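You operate a simulated robot arm through the tools that you are given. There is no shell and no other tool.

The job below is to be done with a simulated robot arm. You get a single attempt, and the scene is never put back.

## Task
Move plug 9 to the black tray, scrub the steel block clean, then stand the card's seal size on it.
Fine: use the green scrubber and put it back. Set down upright: what you pick out, green scrubber. What is to be rubbed or washed off counts as gone when no trace of it is left.

Only the result counts: the job must be done as asked and must still hold three seconds after the hand-in. Knocking over, shifting, dropping, spilling or breaking anything else fails it. A push-on lid holds only when it is set on centred and level and pressed home; a screw cap is set on level and turned clockwise until tight.

## Robot
A 6-joint arm with a two-finger parallel gripper, fixed in place. Base frame: the origin is at the foot of the arm, x ahead of it, y to its left, z up; the work surface is at about z = 900. Units: mm, rad, N and s.
With the tool pointing down near the work surface it reaches from about 240 to 640 mm from the base axis. Its first joint turns from -1.152 to 1.152 rad. Payload 2.7 kg.
The TCP is the grasp point between the finger pads, 23 mm short of the fingertips. In the tool frame z runs along the fingers and y along their closing line. Largest opening 94 mm; finger width 38, thickness 10; the body of the gripper, 54 by 96 mm, starts 39 mm behind the TCP.
Orientation is that of the tool frame in the base frame, as a unit quaternion [x, y, z, w]. With the fingers straight down and closing along the base's y, the tool's x points along the base's -x, its y along +y and its z along -z.

## Interface
- The arm moves only by the tool drive_tool. Its argument "targets" is a list of rows, each a list of 7 numbers: the shift along the tool's x, y, z in mm, then the turn, a rotation vector about the tool's x, y, z in rad, then the opening, from 0 (shut) to 1 (fully open). In form: [[x, y, z, rx, ry, rz, jaw], ...]. A call has 1 to 20 rows; each row is the pose to reach, as a shift and turn from the pose commanded when the call began, along the tool's axes at that moment. Rows are played at 5 a second. More than 50 mm and 0.15 rad between two rows, or a gripper value outside its range, and nothing of the call is played. Where a pose cannot be reached the arm comes as near as it can. A force on the tool above 40 N (or 10 N above the force at the start of the call, whichever is more), or a blocked arm, ends the call early, and 0.2 s more pass. Each finger travels about 45 mm/s and halts on what it meets, pressing with about 26 N; the grip force reading is that of the motor and also rises with nothing between the fingers. The clock runs only during rows and for 0.2 s after the last one: add rows that repeat a pose to give the fingers time. It gives the time, the measured TCP pose, the force on the tool (base axes), the opening and the grip force at its end, in the units of the frame above (readings bear some noise), with the torque about the TCP (base axes, N m) and any sound that the robot's microphone picked up.
- Cameras (640 x 400 px; columns grow to the right, rows downward): "scene" is fixed at [92.1, -453.9, 1395.8]; the picture's right is [0.53, -0.85, 0.00], its down [-0.55, -0.35, -0.76] and it looks along [0.64, 0.40, -0.65] (base axes); focal length 310 px, centre (320, 200). "wrist" rides on the gripper at [86, 16, -75] in the tool frame; the picture's right is [-0.18, 0.98, 0.00], its down [-0.58, -0.11, -0.81] and it looks along [-0.79, -0.15, 0.59] (tool axes); focal length 243 px, centre (320, 200). There is no depth. A picture from a camera that has moved, and an enlarged one, comes with that camera's place and axes in the base frame and with its lens.
- get_image(camera): a new picture of that camera. It takes no simulated time.
- inspect(camera, box): a new picture of the part [left, top, right, bottom] of that camera's present view, enlarged. It takes no simulated time.
- finish_job(): hands the job in; it is judged then, once.

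Nothing tells you positions but the pictures and the camera data. Unless the task says otherwise, let go and move clear before handing in.

The tools are called after "Emit:" by a JSON object that holds its "fn" and its "kwargs". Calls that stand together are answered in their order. drive_tool: Moves the arm, as the interface text tells. Its arguments: {"type":"object","properties":{"targets":{"type":"array","items":{"type":"array","items":{"type":"number"}}}},"required":["targets"]} The other tools are called the same way: get_image (camera) takes a picture; inspect (camera, box) takes an enlarged picture of a part of a camera's view; finish_job () hands the job in.

At the start:

```text
time: 0.0
ee_pos: [337.7, -294.5, 1205.1]
tool_rot: [-0.001, 1.0, 0.0, 0.0]
ft_force: [0.1, -0.4, 0.5]
wrist_torque: [-0.02, 0.06, 0.02]
width: 94.2
gripper_force: 0.0
```

scene: 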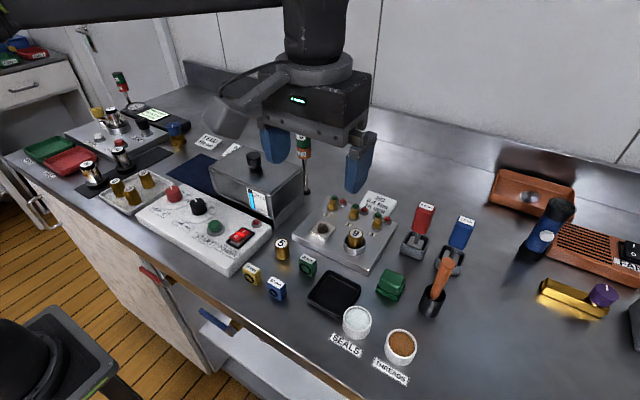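
wrist: 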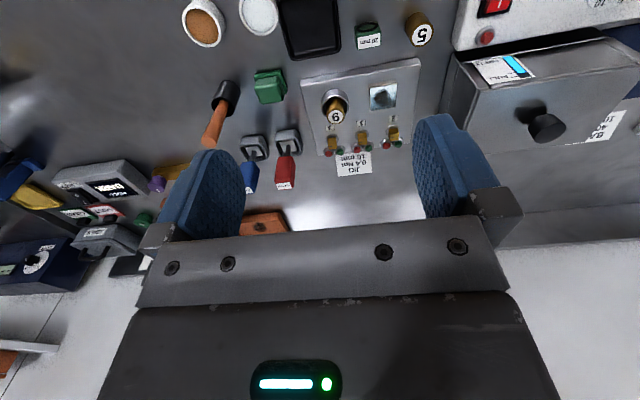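

I see a bench with a steel block carrying plug 9, a black tray, a green scrubber and numbered plugs and seal size stamps. I'll look closer before I move.

Emit:
{"fn": "inspect", "kwargs": {"camera": "scene", "box": [220, 180, 420, 305]}}

Emit:
{"fn": "inspect", "kwargs": {"camera": "scene", "box": [290, 180, 410, 255]}}

Emit:
{"fn": "inspect", "kwargs": {"camera": "scene", "box": [230, 250, 430, 375]}}

Emit:
{"fn": "inspect", "kwargs": {"camera": "wrist", "box": [240, 0, 480, 190]}}

Emit:
{"fn": "inspect", "kwargs": {"camera": "wrist", "box": [310, 60, 420, 190]}}

Emit:
{"fn": "inspect", "kwargs": {"camera": "scene", "box": [20, 80, 240, 220]}}

Emit:
{"fn": "inspect", "kwargs": {"camera": "scene", "box": [400, 150, 640, 330]}}

```text
3.20 times, centred on (320, 242) of scene
camera zoom: at [92.1, -453.9, 1395.8], right [0.53, -0.85, 0.0], down [-0.55, -0.35, -0.76], along [0.64, 0.4, -0.65], focal length 993 px, centre (320, 64)
```

zoom: 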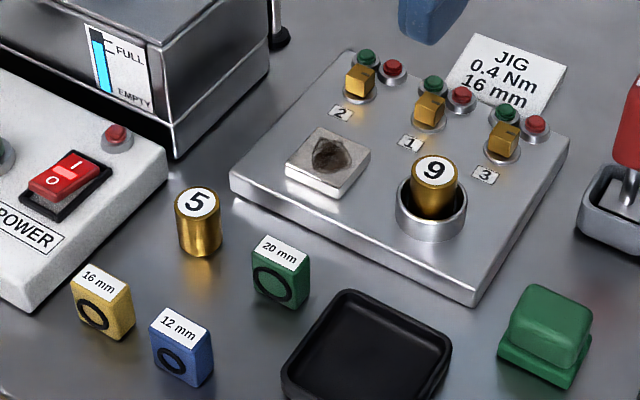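

```text
5.33 times, centred on (350, 218) of scene
camera zoom: at [92.1, -453.9, 1395.8], right [0.53, -0.85, 0.0], down [-0.55, -0.35, -0.76], along [0.64, 0.4, -0.65], focal length 1655 px, centre (160, 107)
```

zoom: 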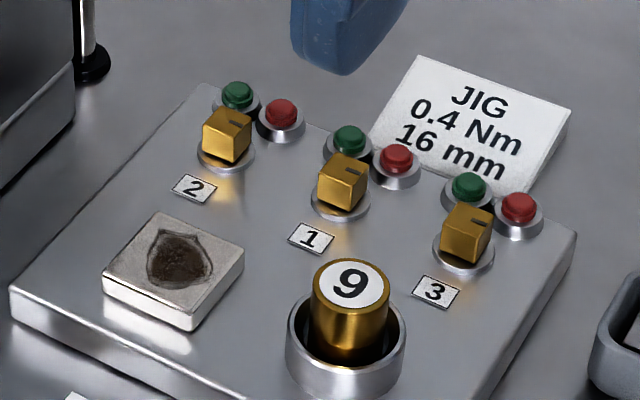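

```text
3.20 times, centred on (330, 312) of scene
camera zoom: at [92.1, -453.9, 1395.8], right [0.53, -0.85, 0.0], down [-0.55, -0.35, -0.76], along [0.64, 0.4, -0.65], focal length 993 px, centre (288, -160)
```

zoom: 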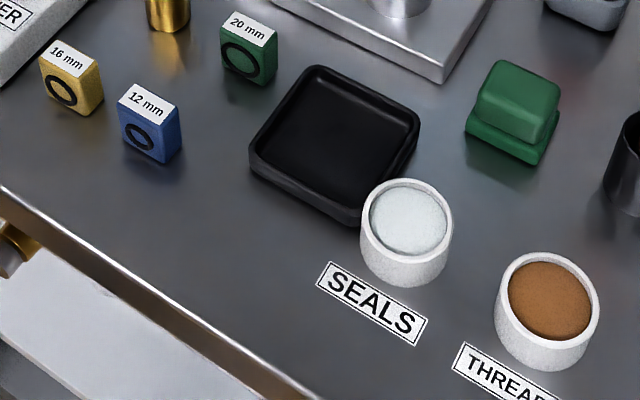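

```text
2.11 times, centred on (360, 95) of wrist
camera zoom: at [251.5, -278.0, 1280.1], right [0.18, 0.98, 0.0], down [0.58, -0.11, 0.81], along [0.79, -0.15, -0.59], focal length 511 px, centre (236, 421)
```

zoom: 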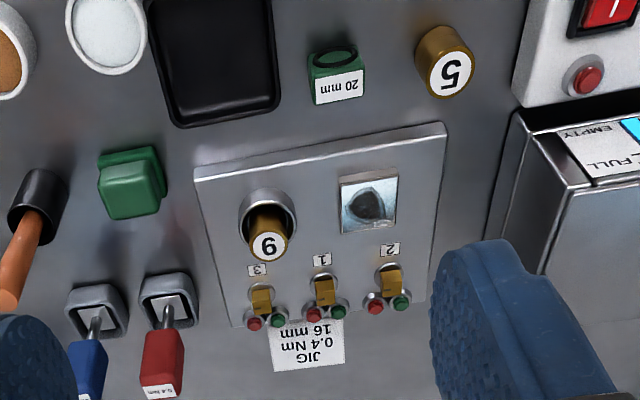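

```text
3.08 times, centred on (365, 125) of wrist
camera zoom: at [251.5, -278.0, 1280.1], right [0.18, 0.98, 0.0], down [0.58, -0.11, 0.81], along [0.79, -0.15, -0.59], focal length 746 px, centre (182, 431)
```

zoom: 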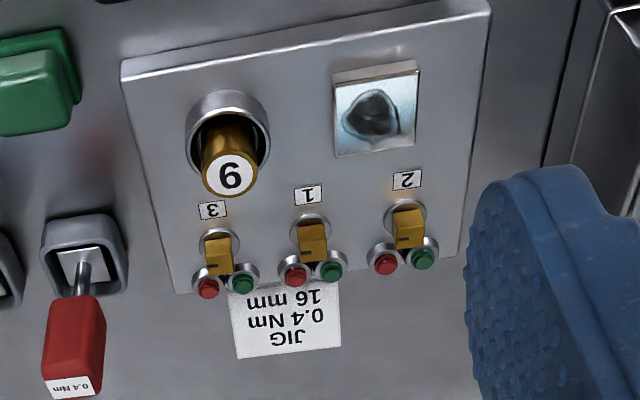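

```text
2.86 times, centred on (130, 150) of scene
camera zoom: at [92.1, -453.9, 1395.8], right [0.53, -0.85, 0.0], down [-0.55, -0.35, -0.76], along [0.64, 0.4, -0.65], focal length 886 px, centre (863, 343)
```

zoom: 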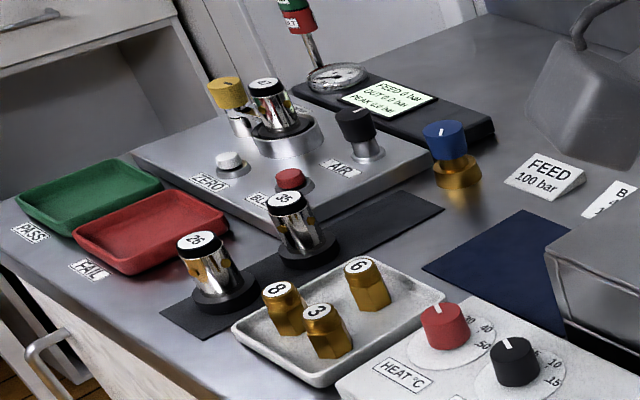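

```text
2.22 times, centred on (520, 240) of scene
camera zoom: at [92.1, -453.9, 1395.8], right [0.53, -0.85, 0.0], down [-0.55, -0.35, -0.76], along [0.64, 0.4, -0.65], focal length 690 px, centre (-124, 111)
```

zoom: 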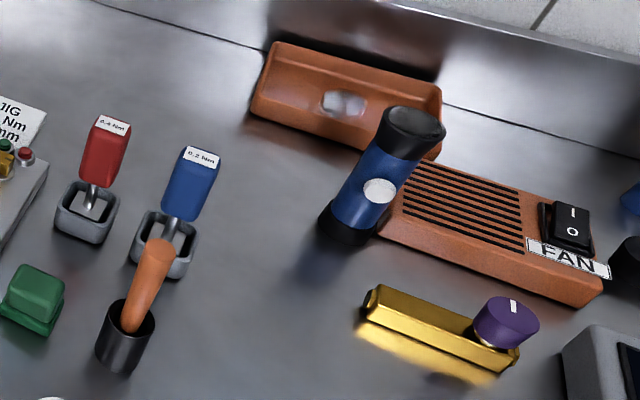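

The card on the jig reads 16 mm, so the yellow block is the seal size to use. The steel block is the small square with the dark shield-shaped mark, and plug 9 sits in the cup next to it. I'll move the wrist camera over to get close views and exact positions.

Emit:
{"fn": "drive_tool", "kwargs": {"targets": [[22, 26, 21, 0, 0, 0, 1], [44, 52, 42, 0, 0, 0, 1], [66, 78, 63, 0, 0, 0, 1], [87.7, 104.5, 85, 0, 0, 0, 1], [87.7, 104.5, 85, 0, 0, 0, 1]]}}

Emit:
{"fn": "get_image", "kwargs": {"camera": "wrist"}}

Emit:
{"fn": "get_image", "kwargs": {"camera": "scene"}}

```text
time: 1.2
ee_pos: [250.4, -188.3, 1121.0]
tool_rot: [0.001, 1.0, 0.0, 0.0]
ft_force: [-0.3, 0.2, 0.4]
wrist_torque: [-0.01, -0.03, 0.03]
width: 94.1
gripper_force: 0.1
```

```text
taken
camera wrist: at [163.6, -172.9, 1194.9], right [0.18, 0.98, 0.0], down [0.58, -0.11, 0.81], along [0.79, -0.15, -0.59], focal length 243 px, centre (320, 200)
```

wrist: 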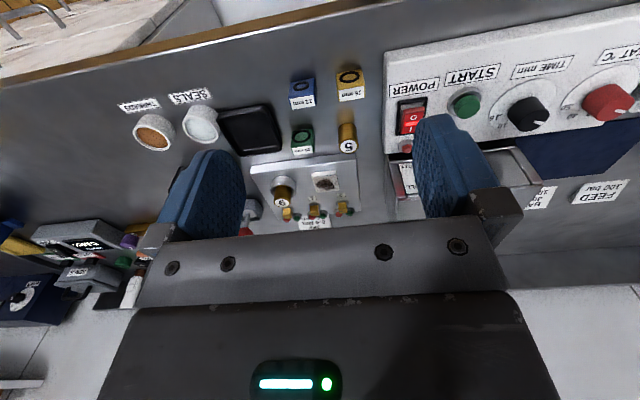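

```text
taken
```

scene: 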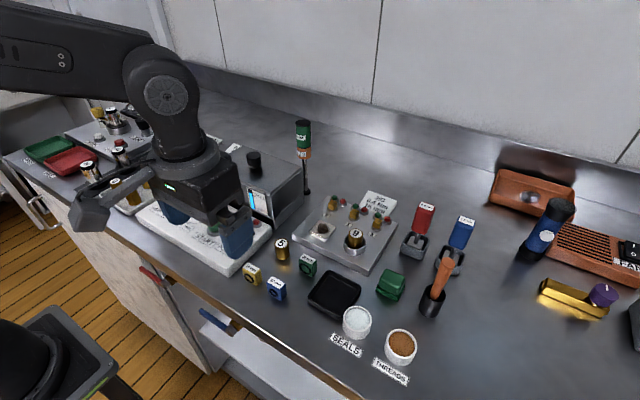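

The wrist view now shows the seal blocks, plugs and jig together. I'll enlarge these areas to measure them.

Emit:
{"fn": "inspect", "kwargs": {"camera": "wrist", "box": [240, 60, 400, 160]}}

Emit:
{"fn": "inspect", "kwargs": {"camera": "wrist", "box": [230, 140, 390, 240]}}

Emit:
{"fn": "inspect", "kwargs": {"camera": "scene", "box": [230, 225, 330, 310]}}

Emit:
{"fn": "inspect", "kwargs": {"camera": "scene", "box": [290, 180, 410, 280]}}

Emit:
{"fn": "inspect", "kwargs": {"camera": "scene", "box": [300, 250, 420, 325]}}

```text
4.00 times, centred on (320, 110) of wrist
camera zoom: at [163.6, -172.9, 1194.9], right [0.18, 0.98, 0.0], down [0.58, -0.11, 0.81], along [0.79, -0.15, -0.59], focal length 970 px, centre (320, 560)
```

zoom: 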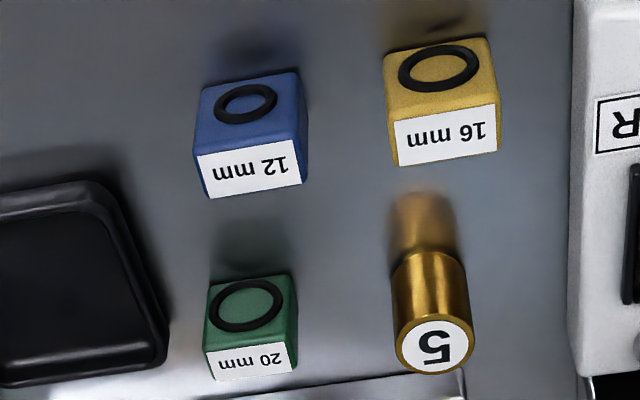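

```text
4.00 times, centred on (310, 190) of wrist
camera zoom: at [163.6, -172.9, 1194.9], right [0.18, 0.98, 0.0], down [0.58, -0.11, 0.81], along [0.79, -0.15, -0.59], focal length 970 px, centre (360, 240)
```

zoom: 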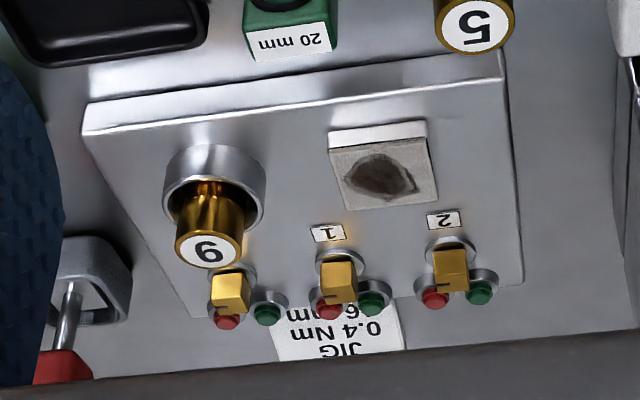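

```text
4.71 times, centred on (280, 268) of scene
camera zoom: at [92.1, -453.9, 1395.8], right [0.53, -0.85, 0.0], down [-0.55, -0.35, -0.76], along [0.64, 0.4, -0.65], focal length 1460 px, centre (508, -118)
```

zoom: 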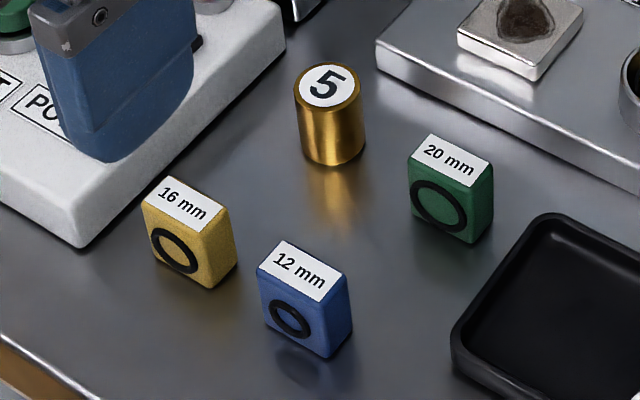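

```text
4.00 times, centred on (350, 230) of scene
camera zoom: at [92.1, -453.9, 1395.8], right [0.53, -0.85, 0.0], down [-0.55, -0.35, -0.76], along [0.64, 0.4, -0.65], focal length 1241 px, centre (200, 80)
```

zoom: 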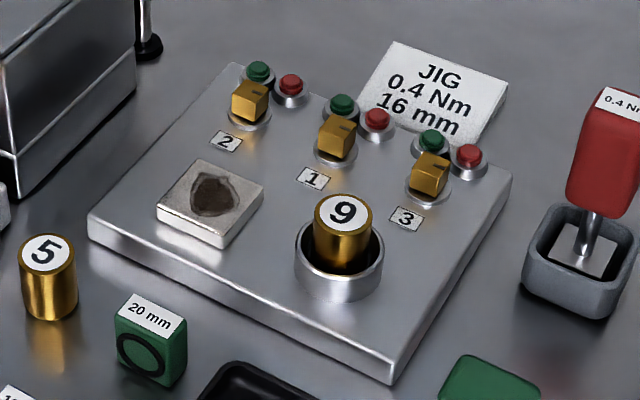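

```text
5.33 times, centred on (360, 288) of scene
camera zoom: at [92.1, -453.9, 1395.8], right [0.53, -0.85, 0.0], down [-0.55, -0.35, -0.76], along [0.64, 0.4, -0.65], focal length 1655 px, centre (107, -267)
```

zoom: 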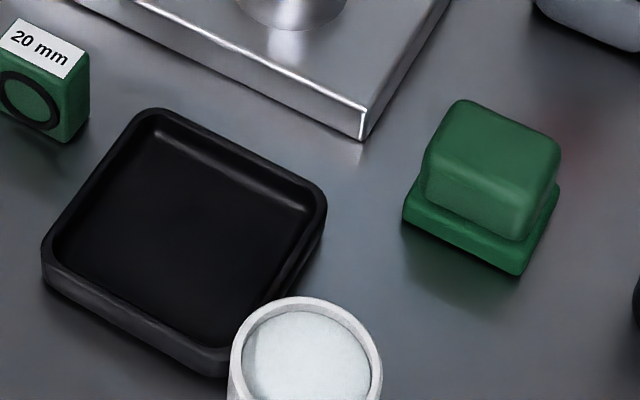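

The jig, block and seals all line up with the base axes. I put plug 9 near (480, -295) with its top at about 951, the steel block near (480, -219, 920), the yellow 16 mm seal near (318, -165) and the scrubber near (427, -392). I'll go above plug 9 and check alignment.

Emit:
{"fn": "drive_tool", "kwargs": {"targets": [[-38, -18, 0, 0, 0, 0, 0.65], [-77, -36, 0, 0, 0, 0, 0.65], [-115, -53, 0, 0, 0, 0, 0.65], [-153, -71, 0, 0, 0, 0, 0.65], [-192, -89, 20, 0, 0, 0, 0.65], [-230, -106.7, 50, 0, 0, 0, 0.65], [-230, -106.7, 96, 0, 0, 0, 0.65], [-230, -106.7, 121, 0, 0, 0, 0.65], [-230, -106.7, 121, 0, 0, 0, 0.65]]}}

Emit:
{"fn": "get_image", "kwargs": {"camera": "wrist"}}

Emit:
{"fn": "inspect", "kwargs": {"camera": "scene", "box": [270, 150, 430, 250]}}

```text
refused: row 6 steps farther than a row can; nothing moved
```

```text
taken
camera wrist: at [163.6, -172.9, 1194.9], right [0.18, 0.98, 0.0], down [0.58, -0.11, 0.81], along [0.79, -0.15, -0.59], focal length 243 px, centre (320, 200)
```

wrist: 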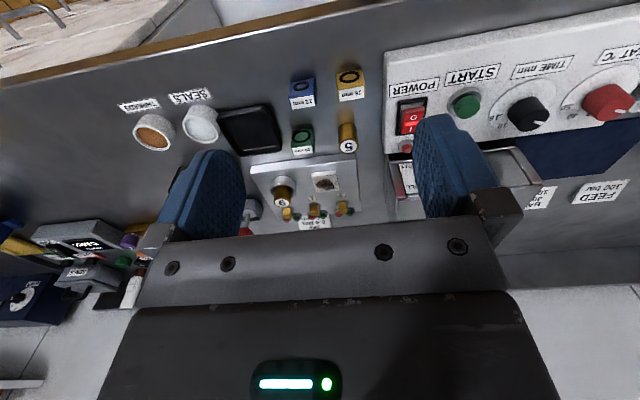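

```text
4.00 times, centred on (350, 200) of scene
camera zoom: at [92.1, -453.9, 1395.8], right [0.53, -0.85, 0.0], down [-0.55, -0.35, -0.76], along [0.64, 0.4, -0.65], focal length 1241 px, centre (200, 200)
```

zoom: 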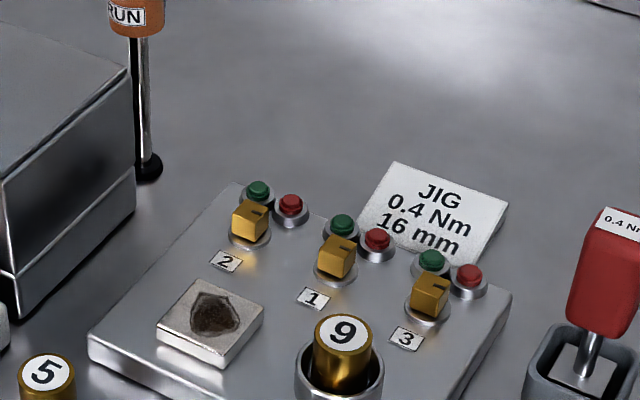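

One step was too long, so nothing moved. I'll send the same path again with smaller steps.

Emit:
{"fn": "drive_tool", "kwargs": {"targets": [[-38, -18, 0, 0, 0, 0, 0.65], [-77, -36, 0, 0, 0, 0, 0.65], [-115, -53, 0, 0, 0, 0, 0.65], [-153, -71, 0, 0, 0, 0, 0.65], [-192, -89, 10, 0, 0, 0, 0.65], [-230, -106.7, 30, 0, 0, 0, 0.65], [-230, -106.7, 75, 0, 0, 0, 0.65], [-230, -106.7, 111, 0, 0, 0, 0.65], [-230, -106.7, 111, 0, 0, 0, 0.65]]}}

Emit:
{"fn": "get_image", "kwargs": {"camera": "wrist"}}

Emit:
{"fn": "inspect", "kwargs": {"camera": "scene", "box": [270, 150, 430, 250]}}

```text
time: 3.2
ee_pos: [479.8, -295.6, 1010.4]
tool_rot: [0.0, 1.0, 0.0, 0.0]
ft_force: [-1.2, 0.5, -0.2]
wrist_torque: [0.02, 0.04, -0.01]
width: 61.0
gripper_force: 0.2
```

```text
taken
camera wrist: at [393.9, -281.0, 1083.9], right [0.18, 0.98, 0.0], down [0.58, -0.11, 0.81], along [0.79, -0.15, -0.59], focal length 243 px, centre (320, 200)
```

wrist: 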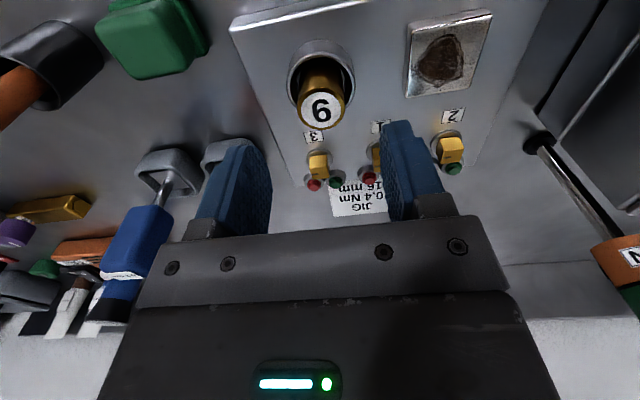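

```text
4.00 times, centred on (350, 200) of scene
camera zoom: at [92.1, -453.9, 1395.8], right [0.53, -0.85, 0.0], down [-0.55, -0.35, -0.76], along [0.64, 0.4, -0.65], focal length 1241 px, centre (200, 200)
```

zoom: 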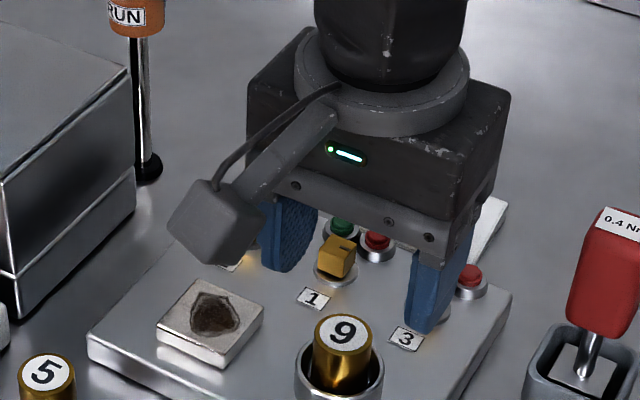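

The wrist and scene views disagree a little on the plug's height. I'll back off along x to get a second viewing angle before I grip.

Emit:
{"fn": "drive_tool", "kwargs": {"targets": [[45, 0, 0, 0, 0, 0, 0.65], [90, 0, 0, 0, 0, 0, 0.65], [110, 0, 0, 0, 0, 0, 0.65], [110, 0, 0, 0, 0, 0, 0.65]]}}

Emit:
{"fn": "get_image", "kwargs": {"camera": "wrist"}}

Emit:
{"fn": "inspect", "kwargs": {"camera": "wrist", "box": [260, 130, 420, 230]}}

Emit:
{"fn": "inspect", "kwargs": {"camera": "wrist", "box": [160, 0, 320, 100]}}

```text
time: 4.2
ee_pos: [369.0, -297.1, 1010.1]
tool_rot: [0.0, 1.0, 0.0, -0.001]
ft_force: [-0.4, 0.8, -0.7]
wrist_torque: [0.0, 0.01, 0.0]
width: 61.0
gripper_force: 0.0
```

```text
taken
camera wrist: at [282.9, -281.1, 1084.6], right [0.18, 0.98, 0.0], down [0.58, -0.11, 0.81], along [0.79, -0.15, -0.59], focal length 243 px, centre (320, 200)
```

wrist: 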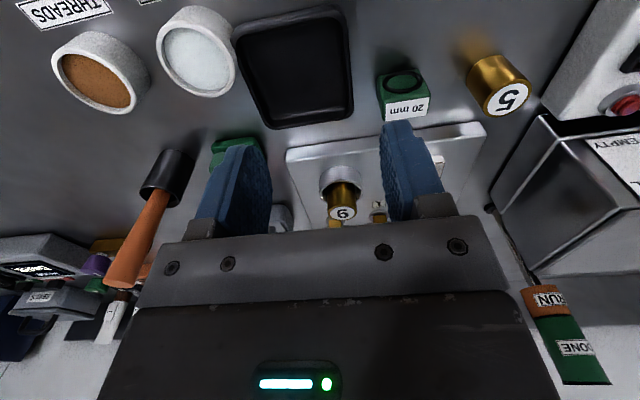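

```text
4.00 times, centred on (340, 180) of wrist
camera zoom: at [282.9, -281.1, 1084.6], right [0.18, 0.98, 0.0], down [0.58, -0.11, 0.81], along [0.79, -0.15, -0.59], focal length 970 px, centre (240, 280)
```

zoom: 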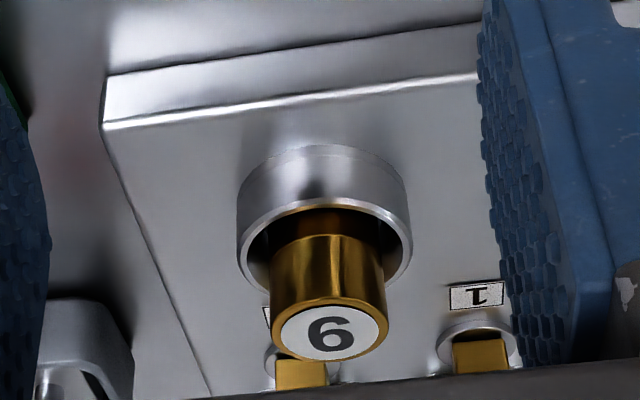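

```text
4.00 times, centred on (240, 50) of wrist
camera zoom: at [282.9, -281.1, 1084.6], right [0.18, 0.98, 0.0], down [0.58, -0.11, 0.81], along [0.79, -0.15, -0.59], focal length 970 px, centre (640, 800)
```

zoom: 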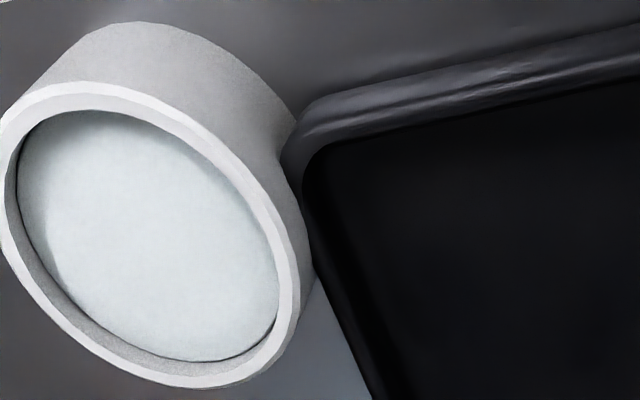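

Triangulation puts plug 9's top centre at about (474.5, -295.5, 959), with the cup rim at about 932. I'll move over it, go down so the tips stay just above the rim, and close.

Emit:
{"fn": "drive_tool", "kwargs": {"targets": [[-35, 0.4, 0, 0, 0, 0, 0.62], [-70, 0.8, 0, 0, 0, 0, 0.62], [-105, 1.2, 0, 0, 0, 0, 0.62], [-105, 1.2, 20, 0, 0, 0, 0.62], [-105, 1.2, 40, 0, 0, 0, 0.62], [-105, 1.2, 48.5, 0, 0, 0, 0.62], [-105, 1.2, 48.5, 0, 0, 0, 0.62]]}}

Emit:
{"fn": "get_image", "kwargs": {"camera": "wrist"}}

Emit:
{"fn": "inspect", "kwargs": {"camera": "scene", "box": [270, 170, 430, 270]}}

```text
time: 5.8
ee_pos: [474.3, -293.9, 961.5]
tool_rot: [0.0, 1.0, 0.001, 0.0]
ft_force: [0.1, -0.6, -0.7]
wrist_torque: [0.0, 0.02, 0.05]
width: 58.1
gripper_force: 0.1
```

```text
taken
camera wrist: at [388.5, -278.7, 1035.5], right [0.18, 0.98, 0.0], down [0.58, -0.11, 0.81], along [0.79, -0.15, -0.59], focal length 243 px, centre (320, 200)
```

wrist: 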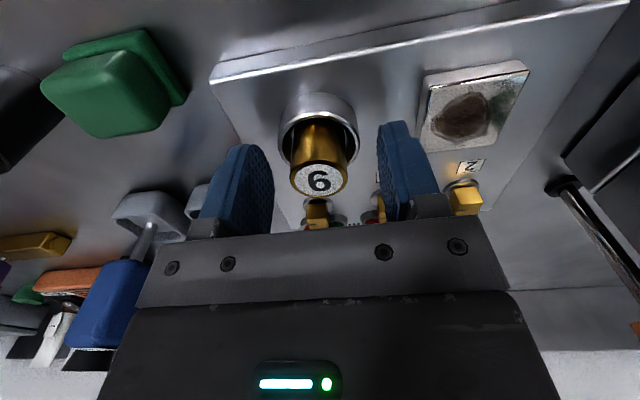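

```text
4.00 times, centred on (350, 220) of scene
camera zoom: at [92.1, -453.9, 1395.8], right [0.53, -0.85, 0.0], down [-0.55, -0.35, -0.76], along [0.64, 0.4, -0.65], focal length 1241 px, centre (200, 120)
```

zoom: 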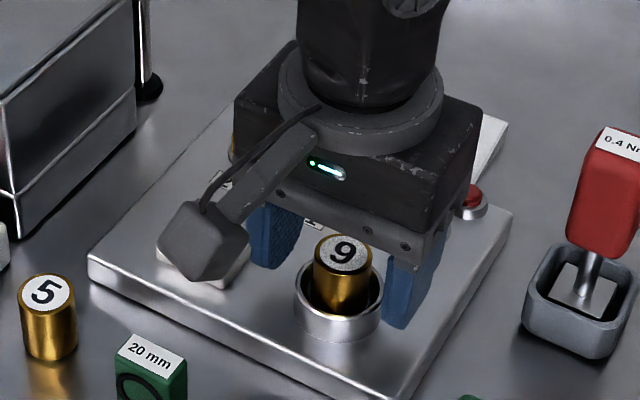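

The plug top lines up exactly with the TCP. I'll close and lift.

Emit:
{"fn": "drive_tool", "kwargs": {"targets": [[0, 0, 0, 0, 0, 0, 0.1], [0, 0, 0, 0, 0, 0, 0.1], [0, 0, 0, 0, 0, 0, 0.1], [0, 0, 0, 0, 0, 0, 0.1], [0, 0, 0, 0, 0, 0, 0.1], [0, 0, -5, 0, 0, 0, 0.1], [0, 0, -15, 0, 0, 0, 0.1], [0, 0, -30, 0, 0, 0, 0.1], [0, 0, -50, 0, 0, 0, 0.1], [0, 0, -50, 0, 0, 0, 0.1]]}}

Emit:
{"fn": "get_image", "kwargs": {"camera": "wrist"}}

Emit:
{"fn": "inspect", "kwargs": {"camera": "scene", "box": [270, 150, 430, 250]}}

```text
time: 8.0
ee_pos: [475.7, -295.5, 1011.8]
tool_rot: [0.001, 1.0, 0.0, -0.001]
ft_force: [-0.3, 0.4, -1.2]
wrist_torque: [-0.03, -0.02, 0.02]
width: 26.9
gripper_force: 26.4
```

```text
taken
camera wrist: at [389.1, -279.4, 1085.7], right [0.18, 0.98, 0.0], down [0.58, -0.11, 0.81], along [0.79, -0.15, -0.59], focal length 243 px, centre (320, 200)
```

wrist: 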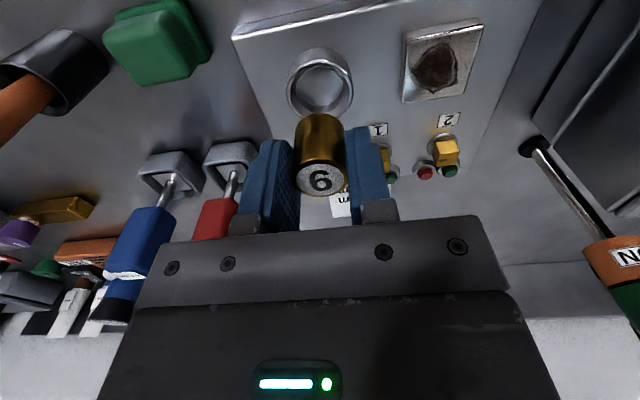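

```text
4.00 times, centred on (350, 200) of scene
camera zoom: at [92.1, -454.0, 1395.8], right [0.53, -0.85, 0.0], down [-0.55, -0.35, -0.76], along [0.64, 0.4, -0.65], focal length 1241 px, centre (200, 200)
```

zoom: 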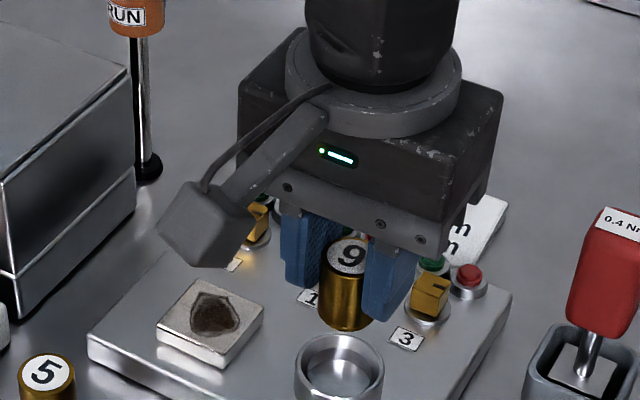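

Plug 9 is out and held upright. The black tray is centred near (366, -312), so I'll carry it there and lower it in small steps while watching the force.

Emit:
{"fn": "drive_tool", "kwargs": {"targets": [[36, -5, 0, 0, 0, 0, 0.1], [72, -10, 0, 0, 0, 0, 0.1], [108, -15.5, 0, 0, 0, 0, 0.1], [108, -15.5, 30, 0, 0, 0, 0.1], [108, -15.5, 50, 0, 0, 0, 0.1], [108, -15.5, 57, 0, 0, 0, 0.1], [108, -15.5, 57, 0, 0, 0, 0.1]]}}

Emit:
{"fn": "get_image", "kwargs": {"camera": "wrist"}}

Emit:
{"fn": "inspect", "kwargs": {"camera": "scene", "box": [270, 220, 430, 320]}}

```text
time: 9.6
ee_pos: [367.4, -309.5, 954.4]
tool_rot: [0.0, 1.0, 0.0, -0.001]
ft_force: [0.4, -0.3, -0.7]
wrist_torque: [0.02, -0.02, -0.05]
width: 27.1
gripper_force: 25.7
```

```text
taken
camera wrist: at [281.3, -294.3, 1029.1], right [0.18, 0.98, 0.0], down [0.58, -0.11, 0.81], along [0.79, -0.15, -0.59], focal length 243 px, centre (320, 200)
```

wrist: 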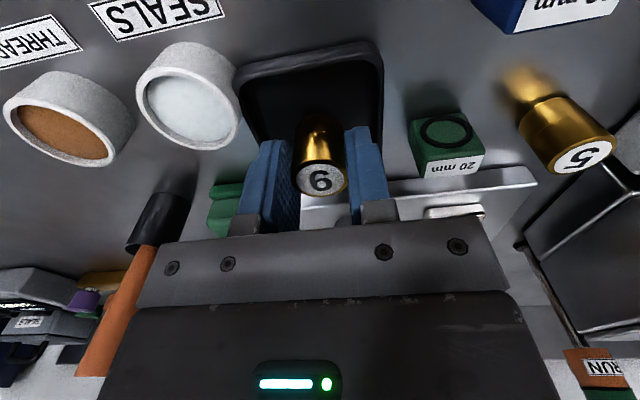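

```text
4.00 times, centred on (350, 270) of scene
camera zoom: at [92.1, -454.0, 1395.8], right [0.53, -0.85, 0.0], down [-0.55, -0.35, -0.76], along [0.64, 0.4, -0.65], focal length 1241 px, centre (200, -80)
```

zoom: 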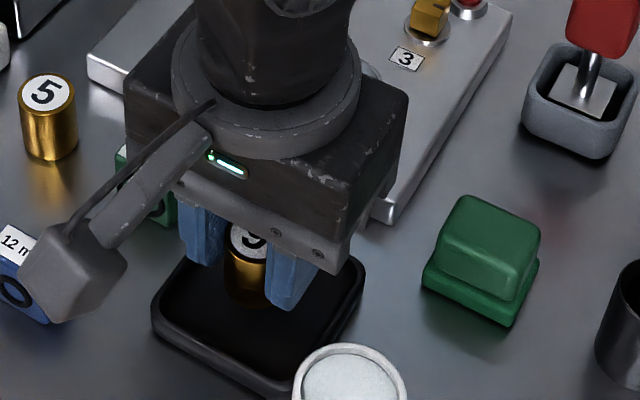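

The plug is over the middle of the tray. I'll lower it gradually until it touches.

Emit:
{"fn": "drive_tool", "kwargs": {"targets": [[0, 0, 2, 0, 0, 0, 0.1], [0, 0, 4, 0, 0, 0, 0.1], [0, 0, 6, 0, 0, 0, 0.1], [0, 0, 6, 0, 0, 0, 0.1]]}}

Emit:
{"fn": "inspect", "kwargs": {"camera": "scene", "box": [290, 250, 390, 312]}}

```text
time: 10.6
ee_pos: [368.3, -309.7, 947.8]
tool_rot: [-0.001, 1.0, -0.001, -0.001]
ft_force: [0.3, -0.3, -0.8]
wrist_torque: [-0.04, 0.0, -0.01]
width: 27.0
gripper_force: 25.7
```

```text
6.40 times, centred on (340, 281) of scene
camera zoom: at [92.1, -454.0, 1395.8], right [0.53, -0.85, 0.0], down [-0.55, -0.35, -0.76], along [0.64, 0.4, -0.65], focal length 1986 px, centre (192, -318)
```

zoom: 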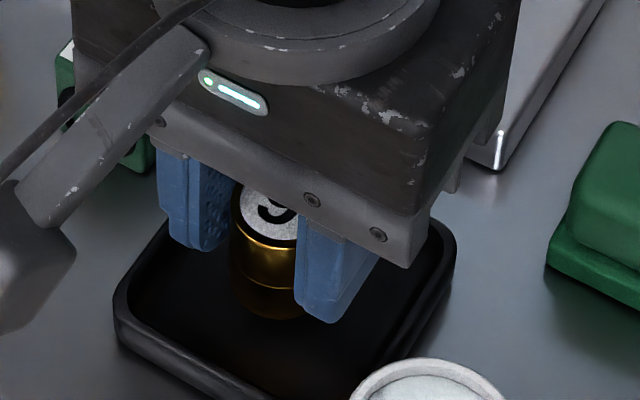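

Emit:
{"fn": "drive_tool", "kwargs": {"targets": [[0, 0, 1, 0, 0, 0, 0.1], [0, 0, 2, 0, 0, 0, 0.1], [0, 0, 3, 0, 0, 0, 0.1], [0, 0, 3, 0, 0, 0, 0.1]]}}

Emit:
{"fn": "inspect", "kwargs": {"camera": "scene", "box": [290, 250, 390, 312]}}

```text
time: 11.6
ee_pos: [366.4, -309.7, 945.1]
tool_rot: [-0.001, 1.0, -0.001, 0.0]
ft_force: [0.2, -0.3, -0.5]
wrist_torque: [0.01, 0.0, -0.01]
width: 27.3
gripper_force: 26.2
```

```text
6.40 times, centred on (340, 281) of scene
camera zoom: at [92.1, -454.0, 1395.8], right [0.53, -0.85, 0.0], down [-0.55, -0.35, -0.76], along [0.64, 0.4, -0.65], focal length 1986 px, centre (192, -318)
```

zoom: 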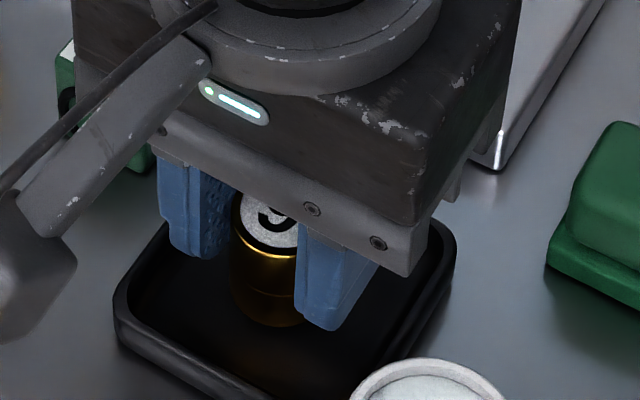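

Emit:
{"fn": "drive_tool", "kwargs": {"targets": [[0, 0, 1, 0, 0, 0, 0.1], [0, 0, 1, 0, 0, 0, 0.1], [0, 0, 2, 0, 0, 0, 0.1], [0, 0, 2, 0, 0, 0, 0.1]]}}

```text
time: 12.6
ee_pos: [365.9, -309.8, 943.8]
tool_rot: [0.0, 1.0, 0.0, 0.001]
ft_force: [-1.0, -0.1, -0.8]
wrist_torque: [0.0, 0.01, 0.0]
width: 27.4
gripper_force: 26.4
```

Emit:
{"fn": "drive_tool", "kwargs": {"targets": [[0, 0, 1, 0, 0, 0, 0.1], [0, 0, 1, 0, 0, 0, 0.1], [0, 0, 2, 0, 0, 0, 0.1], [0, 0, 2, 0, 0, 0, 0.1]]}}

Emit:
{"fn": "inspect", "kwargs": {"camera": "scene", "box": [290, 250, 390, 312]}}

```text
time: 13.6
ee_pos: [368.4, -310.1, 942.7]
tool_rot: [0.0, 1.0, 0.0, 0.0]
ft_force: [-3.0, 1.3, 9.5]
wrist_torque: [0.14, 0.13, 0.01]
width: 27.1
gripper_force: 26.4
```

```text
6.40 times, centred on (340, 281) of scene
camera zoom: at [91.9, -453.8, 1395.9], right [0.53, -0.85, 0.0], down [-0.55, -0.35, -0.76], along [0.64, 0.4, -0.65], focal length 1986 px, centre (192, -318)
```

zoom: 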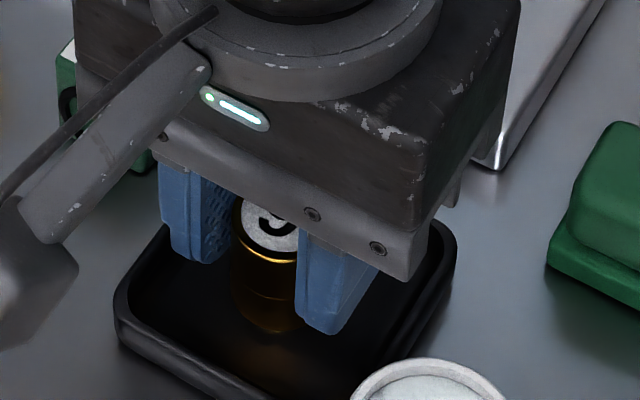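

The plug has touched down with 9.5 N on it. I'll release and rise straight up.

Emit:
{"fn": "drive_tool", "kwargs": {"targets": [[0, 0, -0.8, 0, 0, 0, 0.1], [0, 0, -0.8, 0, 0, 0, 0.35], [0, 0, -0.8, 0, 0, 0, 0.45], [0, 0, -0.8, 0, 0, 0, 0.45], [0, 0, -10, 0, 0, 0, 0.45], [0, 0, -30, 0, 0, 0, 0.45], [0, 0, -60, 0, 0, 0, 0.45], [0, 0, -90, 0, 0, 0, 0.45], [0, 0, -90, 0, 0, 0, 0.45]]}}

Emit:
{"fn": "get_image", "kwargs": {"camera": "wrist"}}

Emit:
{"fn": "inspect", "kwargs": {"camera": "scene", "box": [270, 220, 430, 320]}}

```text
time: 15.6
ee_pos: [367.2, -310.5, 1032.7]
tool_rot: [0.0, 1.0, 0.0, 0.0]
ft_force: [0.1, -0.2, 0.6]
wrist_torque: [0.03, -0.02, 0.02]
width: 42.5
gripper_force: 0.0
```

```text
taken
camera wrist: at [280.3, -294.5, 1106.1], right [0.18, 0.98, 0.0], down [0.58, -0.11, 0.81], along [0.79, -0.15, -0.59], focal length 243 px, centre (320, 200)
```

wrist: 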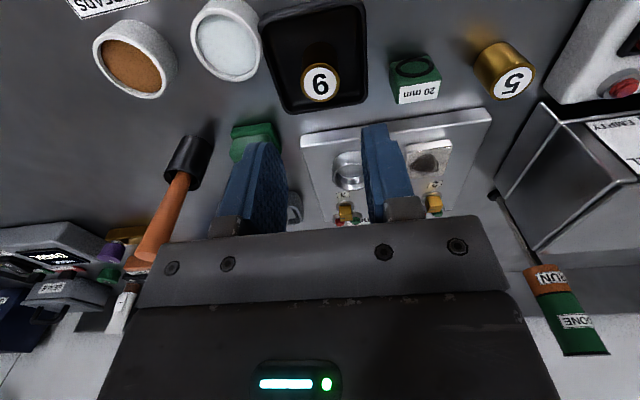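

```text
4.00 times, centred on (350, 270) of scene
camera zoom: at [92.1, -453.9, 1395.8], right [0.53, -0.85, 0.0], down [-0.55, -0.35, -0.76], along [0.64, 0.4, -0.65], focal length 1241 px, centre (200, -80)
```

zoom: 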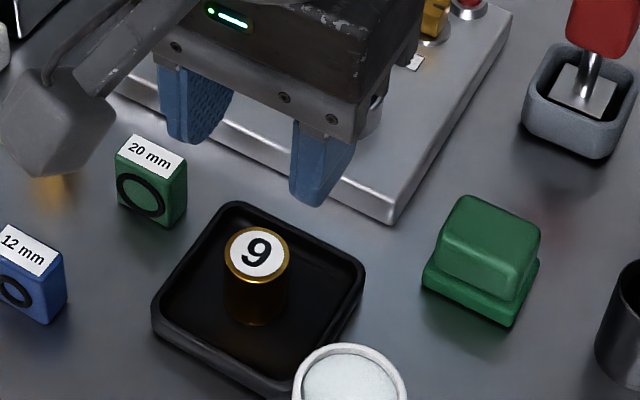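

Plug 9 is standing in the black tray. Next I'll get a proper look at the green scrubber.

Emit:
{"fn": "drive_tool", "kwargs": {"targets": [[0, -37, -5, 0, 0, 0, 0.7], [0, -75, -10, 0, 0, 0, 0.8], [0, -75, -10, 0, 0, 0, 0.9], [0, -75, -10, 0, 0, 0, 0.9]]}}

Emit:
{"fn": "inspect", "kwargs": {"camera": "wrist", "box": [220, 80, 380, 180]}}

Emit:
{"fn": "get_image", "kwargs": {"camera": "wrist"}}

Emit:
{"fn": "inspect", "kwargs": {"camera": "scene", "box": [350, 230, 450, 330]}}

```text
time: 16.6
ee_pos: [367.8, -387.2, 1041.8]
tool_rot: [0.001, 1.0, -0.001, 0.0]
ft_force: [-0.1, 0.5, 0.1]
wrist_torque: [0.0, 0.0, 0.03]
width: 84.5
gripper_force: 0.0
```

```text
4.00 times, centred on (300, 130) of wrist
camera zoom: at [280.7, -370.7, 1115.3], right [0.18, 0.98, 0.0], down [0.58, -0.11, 0.81], along [0.79, -0.15, -0.59], focal length 970 px, centre (400, 480)
```

zoom: 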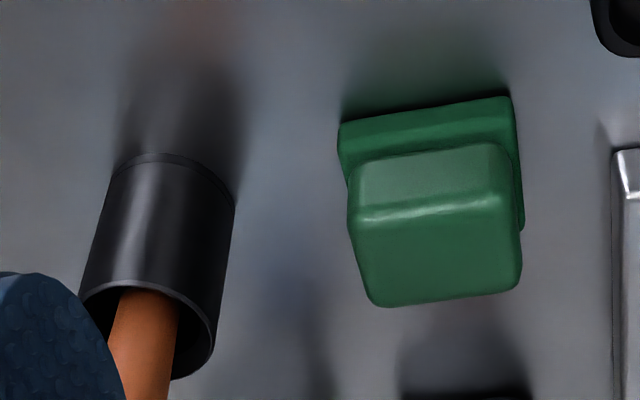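

```text
taken
camera wrist: at [280.7, -370.7, 1115.3], right [0.18, 0.98, 0.0], down [0.58, -0.11, 0.81], along [0.79, -0.15, -0.59], focal length 243 px, centre (320, 200)
```

wrist: 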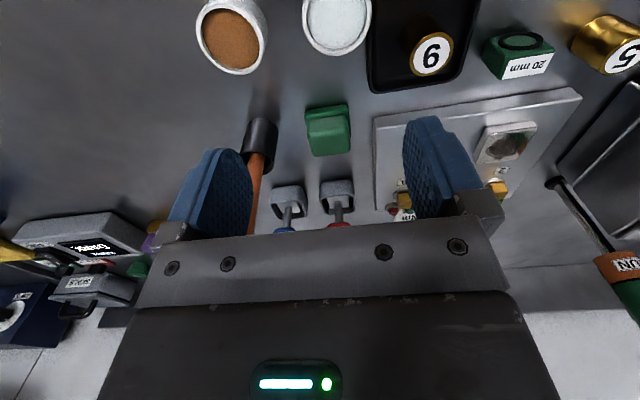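

```text
4.00 times, centred on (400, 280) of scene
camera zoom: at [92.1, -454.0, 1395.8], right [0.53, -0.85, 0.0], down [-0.55, -0.35, -0.76], along [0.64, 0.4, -0.65], focal length 1241 px, centre (0, -120)
```

zoom: 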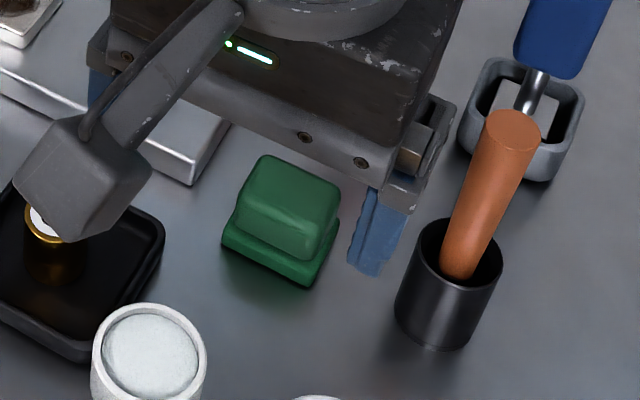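

The scrubber is square to the base axes. Its handle is centred near (434, -390.5), with the top at about 933, sitting on a wider foot. I'll move over it and check before going down.

Emit:
{"fn": "drive_tool", "kwargs": {"targets": [[-33, -2, 0, 0, 0, 0, 0.7], [-66, -4, 0, 0, 0, 0, 0.65], [-66, -4, 30, 0, 0, 0, 0.62], [-66, -4, 62, 0, 0, 0, 0.62], [-66, -4, 62, 0, 0, 0, 0.62]]}}

Emit:
{"fn": "get_image", "kwargs": {"camera": "wrist"}}

Emit:
{"fn": "inspect", "kwargs": {"camera": "scene", "box": [330, 210, 490, 310]}}

```text
time: 17.8
ee_pos: [433.3, -388.3, 980.6]
tool_rot: [0.0, 1.0, -0.001, 0.001]
ft_force: [0.6, -0.1, -0.6]
wrist_torque: [-0.04, -0.04, -0.01]
width: 58.3
gripper_force: 0.1
```

```text
taken
camera wrist: at [347.0, -373.8, 1053.4], right [0.18, 0.98, 0.0], down [0.58, -0.11, 0.81], along [0.79, -0.15, -0.59], focal length 243 px, centre (320, 200)
```

wrist: 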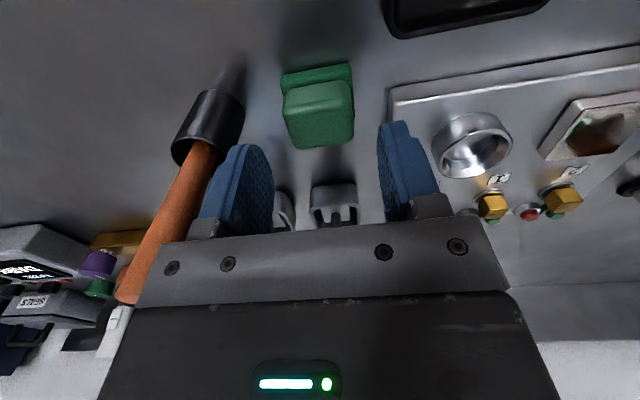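

```text
4.00 times, centred on (410, 260) of scene
camera zoom: at [92.1, -453.9, 1395.8], right [0.53, -0.85, 0.0], down [-0.55, -0.35, -0.76], along [0.64, 0.4, -0.65], focal length 1241 px, centre (-40, -40)
```

zoom: 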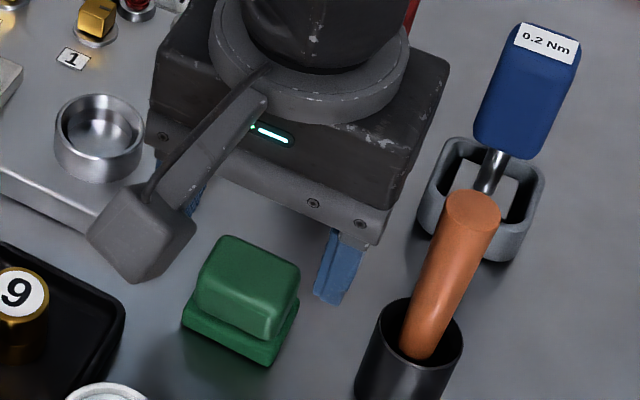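

The scrubber is centred in y and about 4 mm further out in x. I'll correct that, go down so the tips stay above the foot, and grip.

Emit:
{"fn": "drive_tool", "kwargs": {"targets": [[-4, 0, 10, 0, 0, 0, 0.62], [-4, 0, 25, 0, 0, 0, 0.62], [-4, 0, 36, 0, 0, 0, 0.62], [-4, 0, 42, 0, 0, 0, 0.62], [-4, 0, 42, 0, 0, 0, 0.62]]}}

Emit:
{"fn": "get_image", "kwargs": {"camera": "wrist"}}

Emit:
{"fn": "inspect", "kwargs": {"camera": "scene", "box": [330, 210, 490, 310]}}

```text
time: 19.0
ee_pos: [438.2, -390.0, 936.7]
tool_rot: [0.0, 1.0, 0.0, 0.001]
ft_force: [-0.6, -0.1, -0.3]
wrist_torque: [0.02, 0.01, -0.01]
width: 58.6
gripper_force: 0.0
```

```text
taken
camera wrist: at [351.2, -373.6, 1011.6], right [0.18, 0.98, 0.0], down [0.58, -0.11, 0.81], along [0.79, -0.15, -0.59], focal length 243 px, centre (320, 200)
```

wrist: 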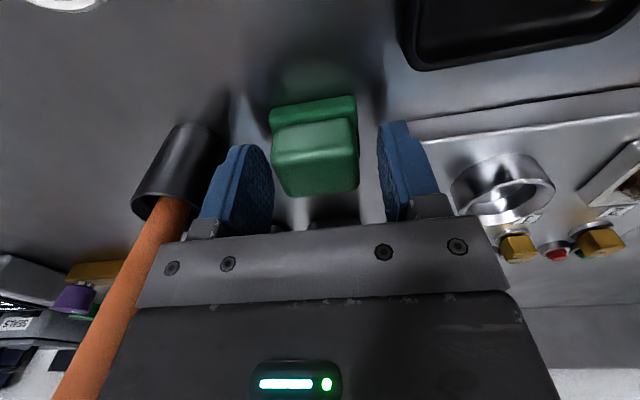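

```text
4.00 times, centred on (410, 260) of scene
camera zoom: at [92.1, -453.9, 1395.8], right [0.53, -0.85, 0.0], down [-0.55, -0.35, -0.76], along [0.64, 0.4, -0.65], focal length 1241 px, centre (-40, -40)
```

zoom: 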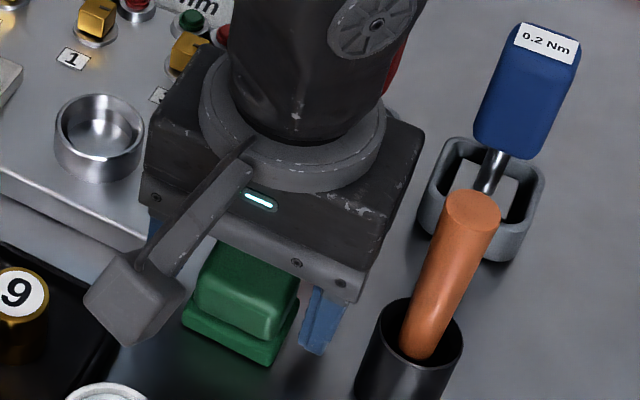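

Emit:
{"fn": "drive_tool", "kwargs": {"targets": [[0, 0, 0, 0, 0, 0, 0.2], [0, 0, 0, 0, 0, 0, 0.2], [0, 0, 0, 0, 0, 0, 0.2], [0, 0, 0, 0, 0, 0, 0.2]]}}

Emit:
{"fn": "inspect", "kwargs": {"camera": "wrist", "box": [240, 80, 400, 230]}}

Emit:
{"fn": "inspect", "kwargs": {"camera": "scene", "box": [330, 210, 490, 310]}}

```text
time: 20.0
ee_pos: [437.9, -388.1, 938.3]
tool_rot: [-0.001, 1.0, 0.0, 0.0]
ft_force: [-0.6, -0.3, -0.1]
wrist_torque: [0.0, 0.0, 0.01]
width: 39.3
gripper_force: 26.0
```

```text
2.67 times, centred on (320, 155) of wrist
camera zoom: at [351.2, -373.6, 1011.7], right [0.18, 0.98, 0.0], down [0.58, -0.11, 0.81], along [0.79, -0.15, -0.59], focal length 647 px, centre (320, 320)
```

zoom: 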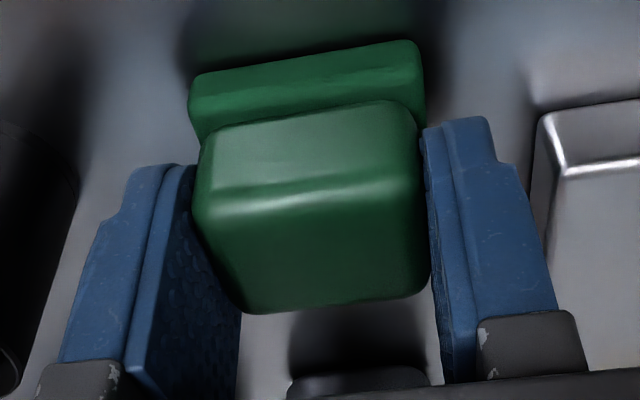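

```text
4.00 times, centred on (410, 260) of scene
camera zoom: at [92.1, -454.0, 1395.8], right [0.53, -0.85, 0.0], down [-0.55, -0.35, -0.76], along [0.64, 0.4, -0.65], focal length 1241 px, centre (-40, -40)
```

zoom: 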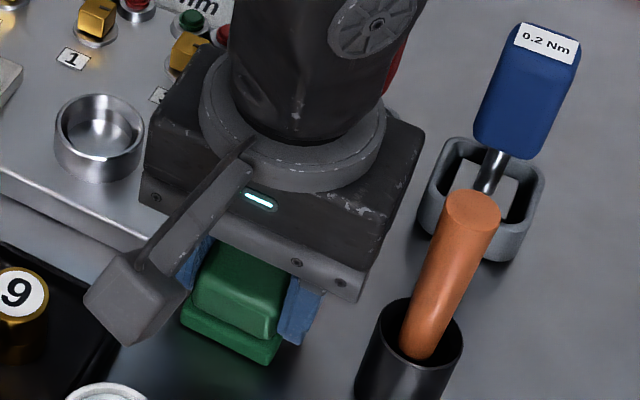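

The scrubber is held firmly at 39 mm. I'll lift it and stand off to the side of the steel block to locate the block precisely.

Emit:
{"fn": "drive_tool", "kwargs": {"targets": [[0, 0, -8, 0, 0, 0, 0.2], [0, 0, -40, 0, 0, 0, 0.2], [0, 0, -80, 0, 0, 0, 0.2], [18, 40, -80, 0, 0, 0, 0.2], [38, 80, -80, 0, 0, 0, 0.2], [38, 80, -80, 0, 0, 0, 0.2]]}}

Emit:
{"fn": "get_image", "kwargs": {"camera": "wrist"}}

Emit:
{"fn": "inspect", "kwargs": {"camera": "wrist", "box": [380, 100, 540, 200]}}

Emit:
{"fn": "inspect", "kwargs": {"camera": "scene", "box": [270, 180, 350, 260]}}

Emit:
{"fn": "get_image", "kwargs": {"camera": "scene"}}

```text
time: 21.4
ee_pos: [400.0, -310.9, 1017.2]
tool_rot: [0.0, 1.0, 0.0, 0.0]
ft_force: [-0.6, 0.0, -0.2]
wrist_torque: [-0.02, -0.01, 0.01]
width: 39.0
gripper_force: 26.2
```

```text
taken
camera wrist: at [312.3, -293.7, 1091.1], right [0.18, 0.98, 0.0], down [0.58, -0.11, 0.81], along [0.79, -0.15, -0.59], focal length 243 px, centre (320, 200)
```

wrist: 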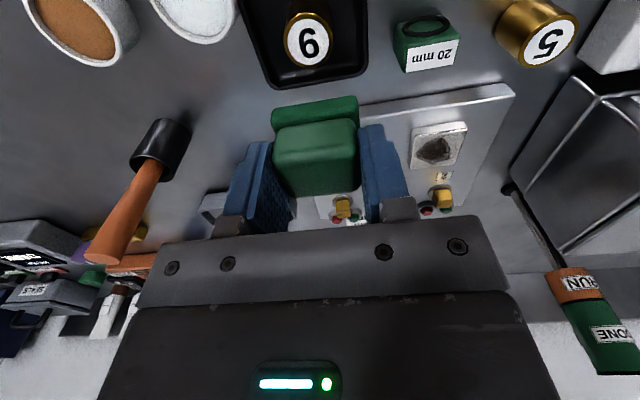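

```text
4.00 times, centred on (460, 150) of wrist
camera zoom: at [312.3, -293.7, 1091.1], right [0.18, 0.98, 0.0], down [0.58, -0.11, 0.81], along [0.79, -0.15, -0.59], focal length 970 px, centre (-240, 400)
```

zoom: 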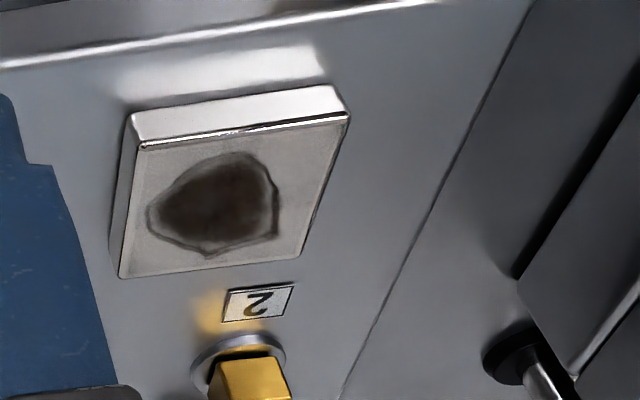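

```text
5.00 times, centred on (310, 220) of scene
camera zoom: at [92.1, -453.9, 1395.8], right [0.53, -0.85, 0.0], down [-0.55, -0.35, -0.76], along [0.64, 0.4, -0.65], focal length 1551 px, centre (370, 100)
```

zoom: 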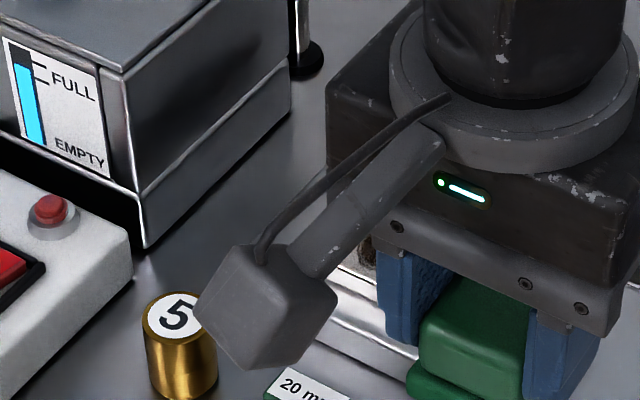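

```text
taken
```

scene: 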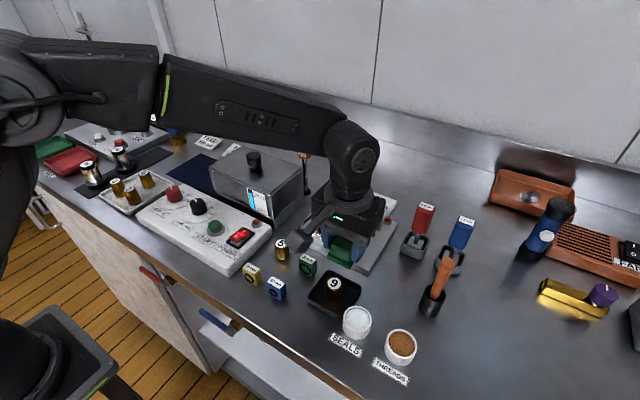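

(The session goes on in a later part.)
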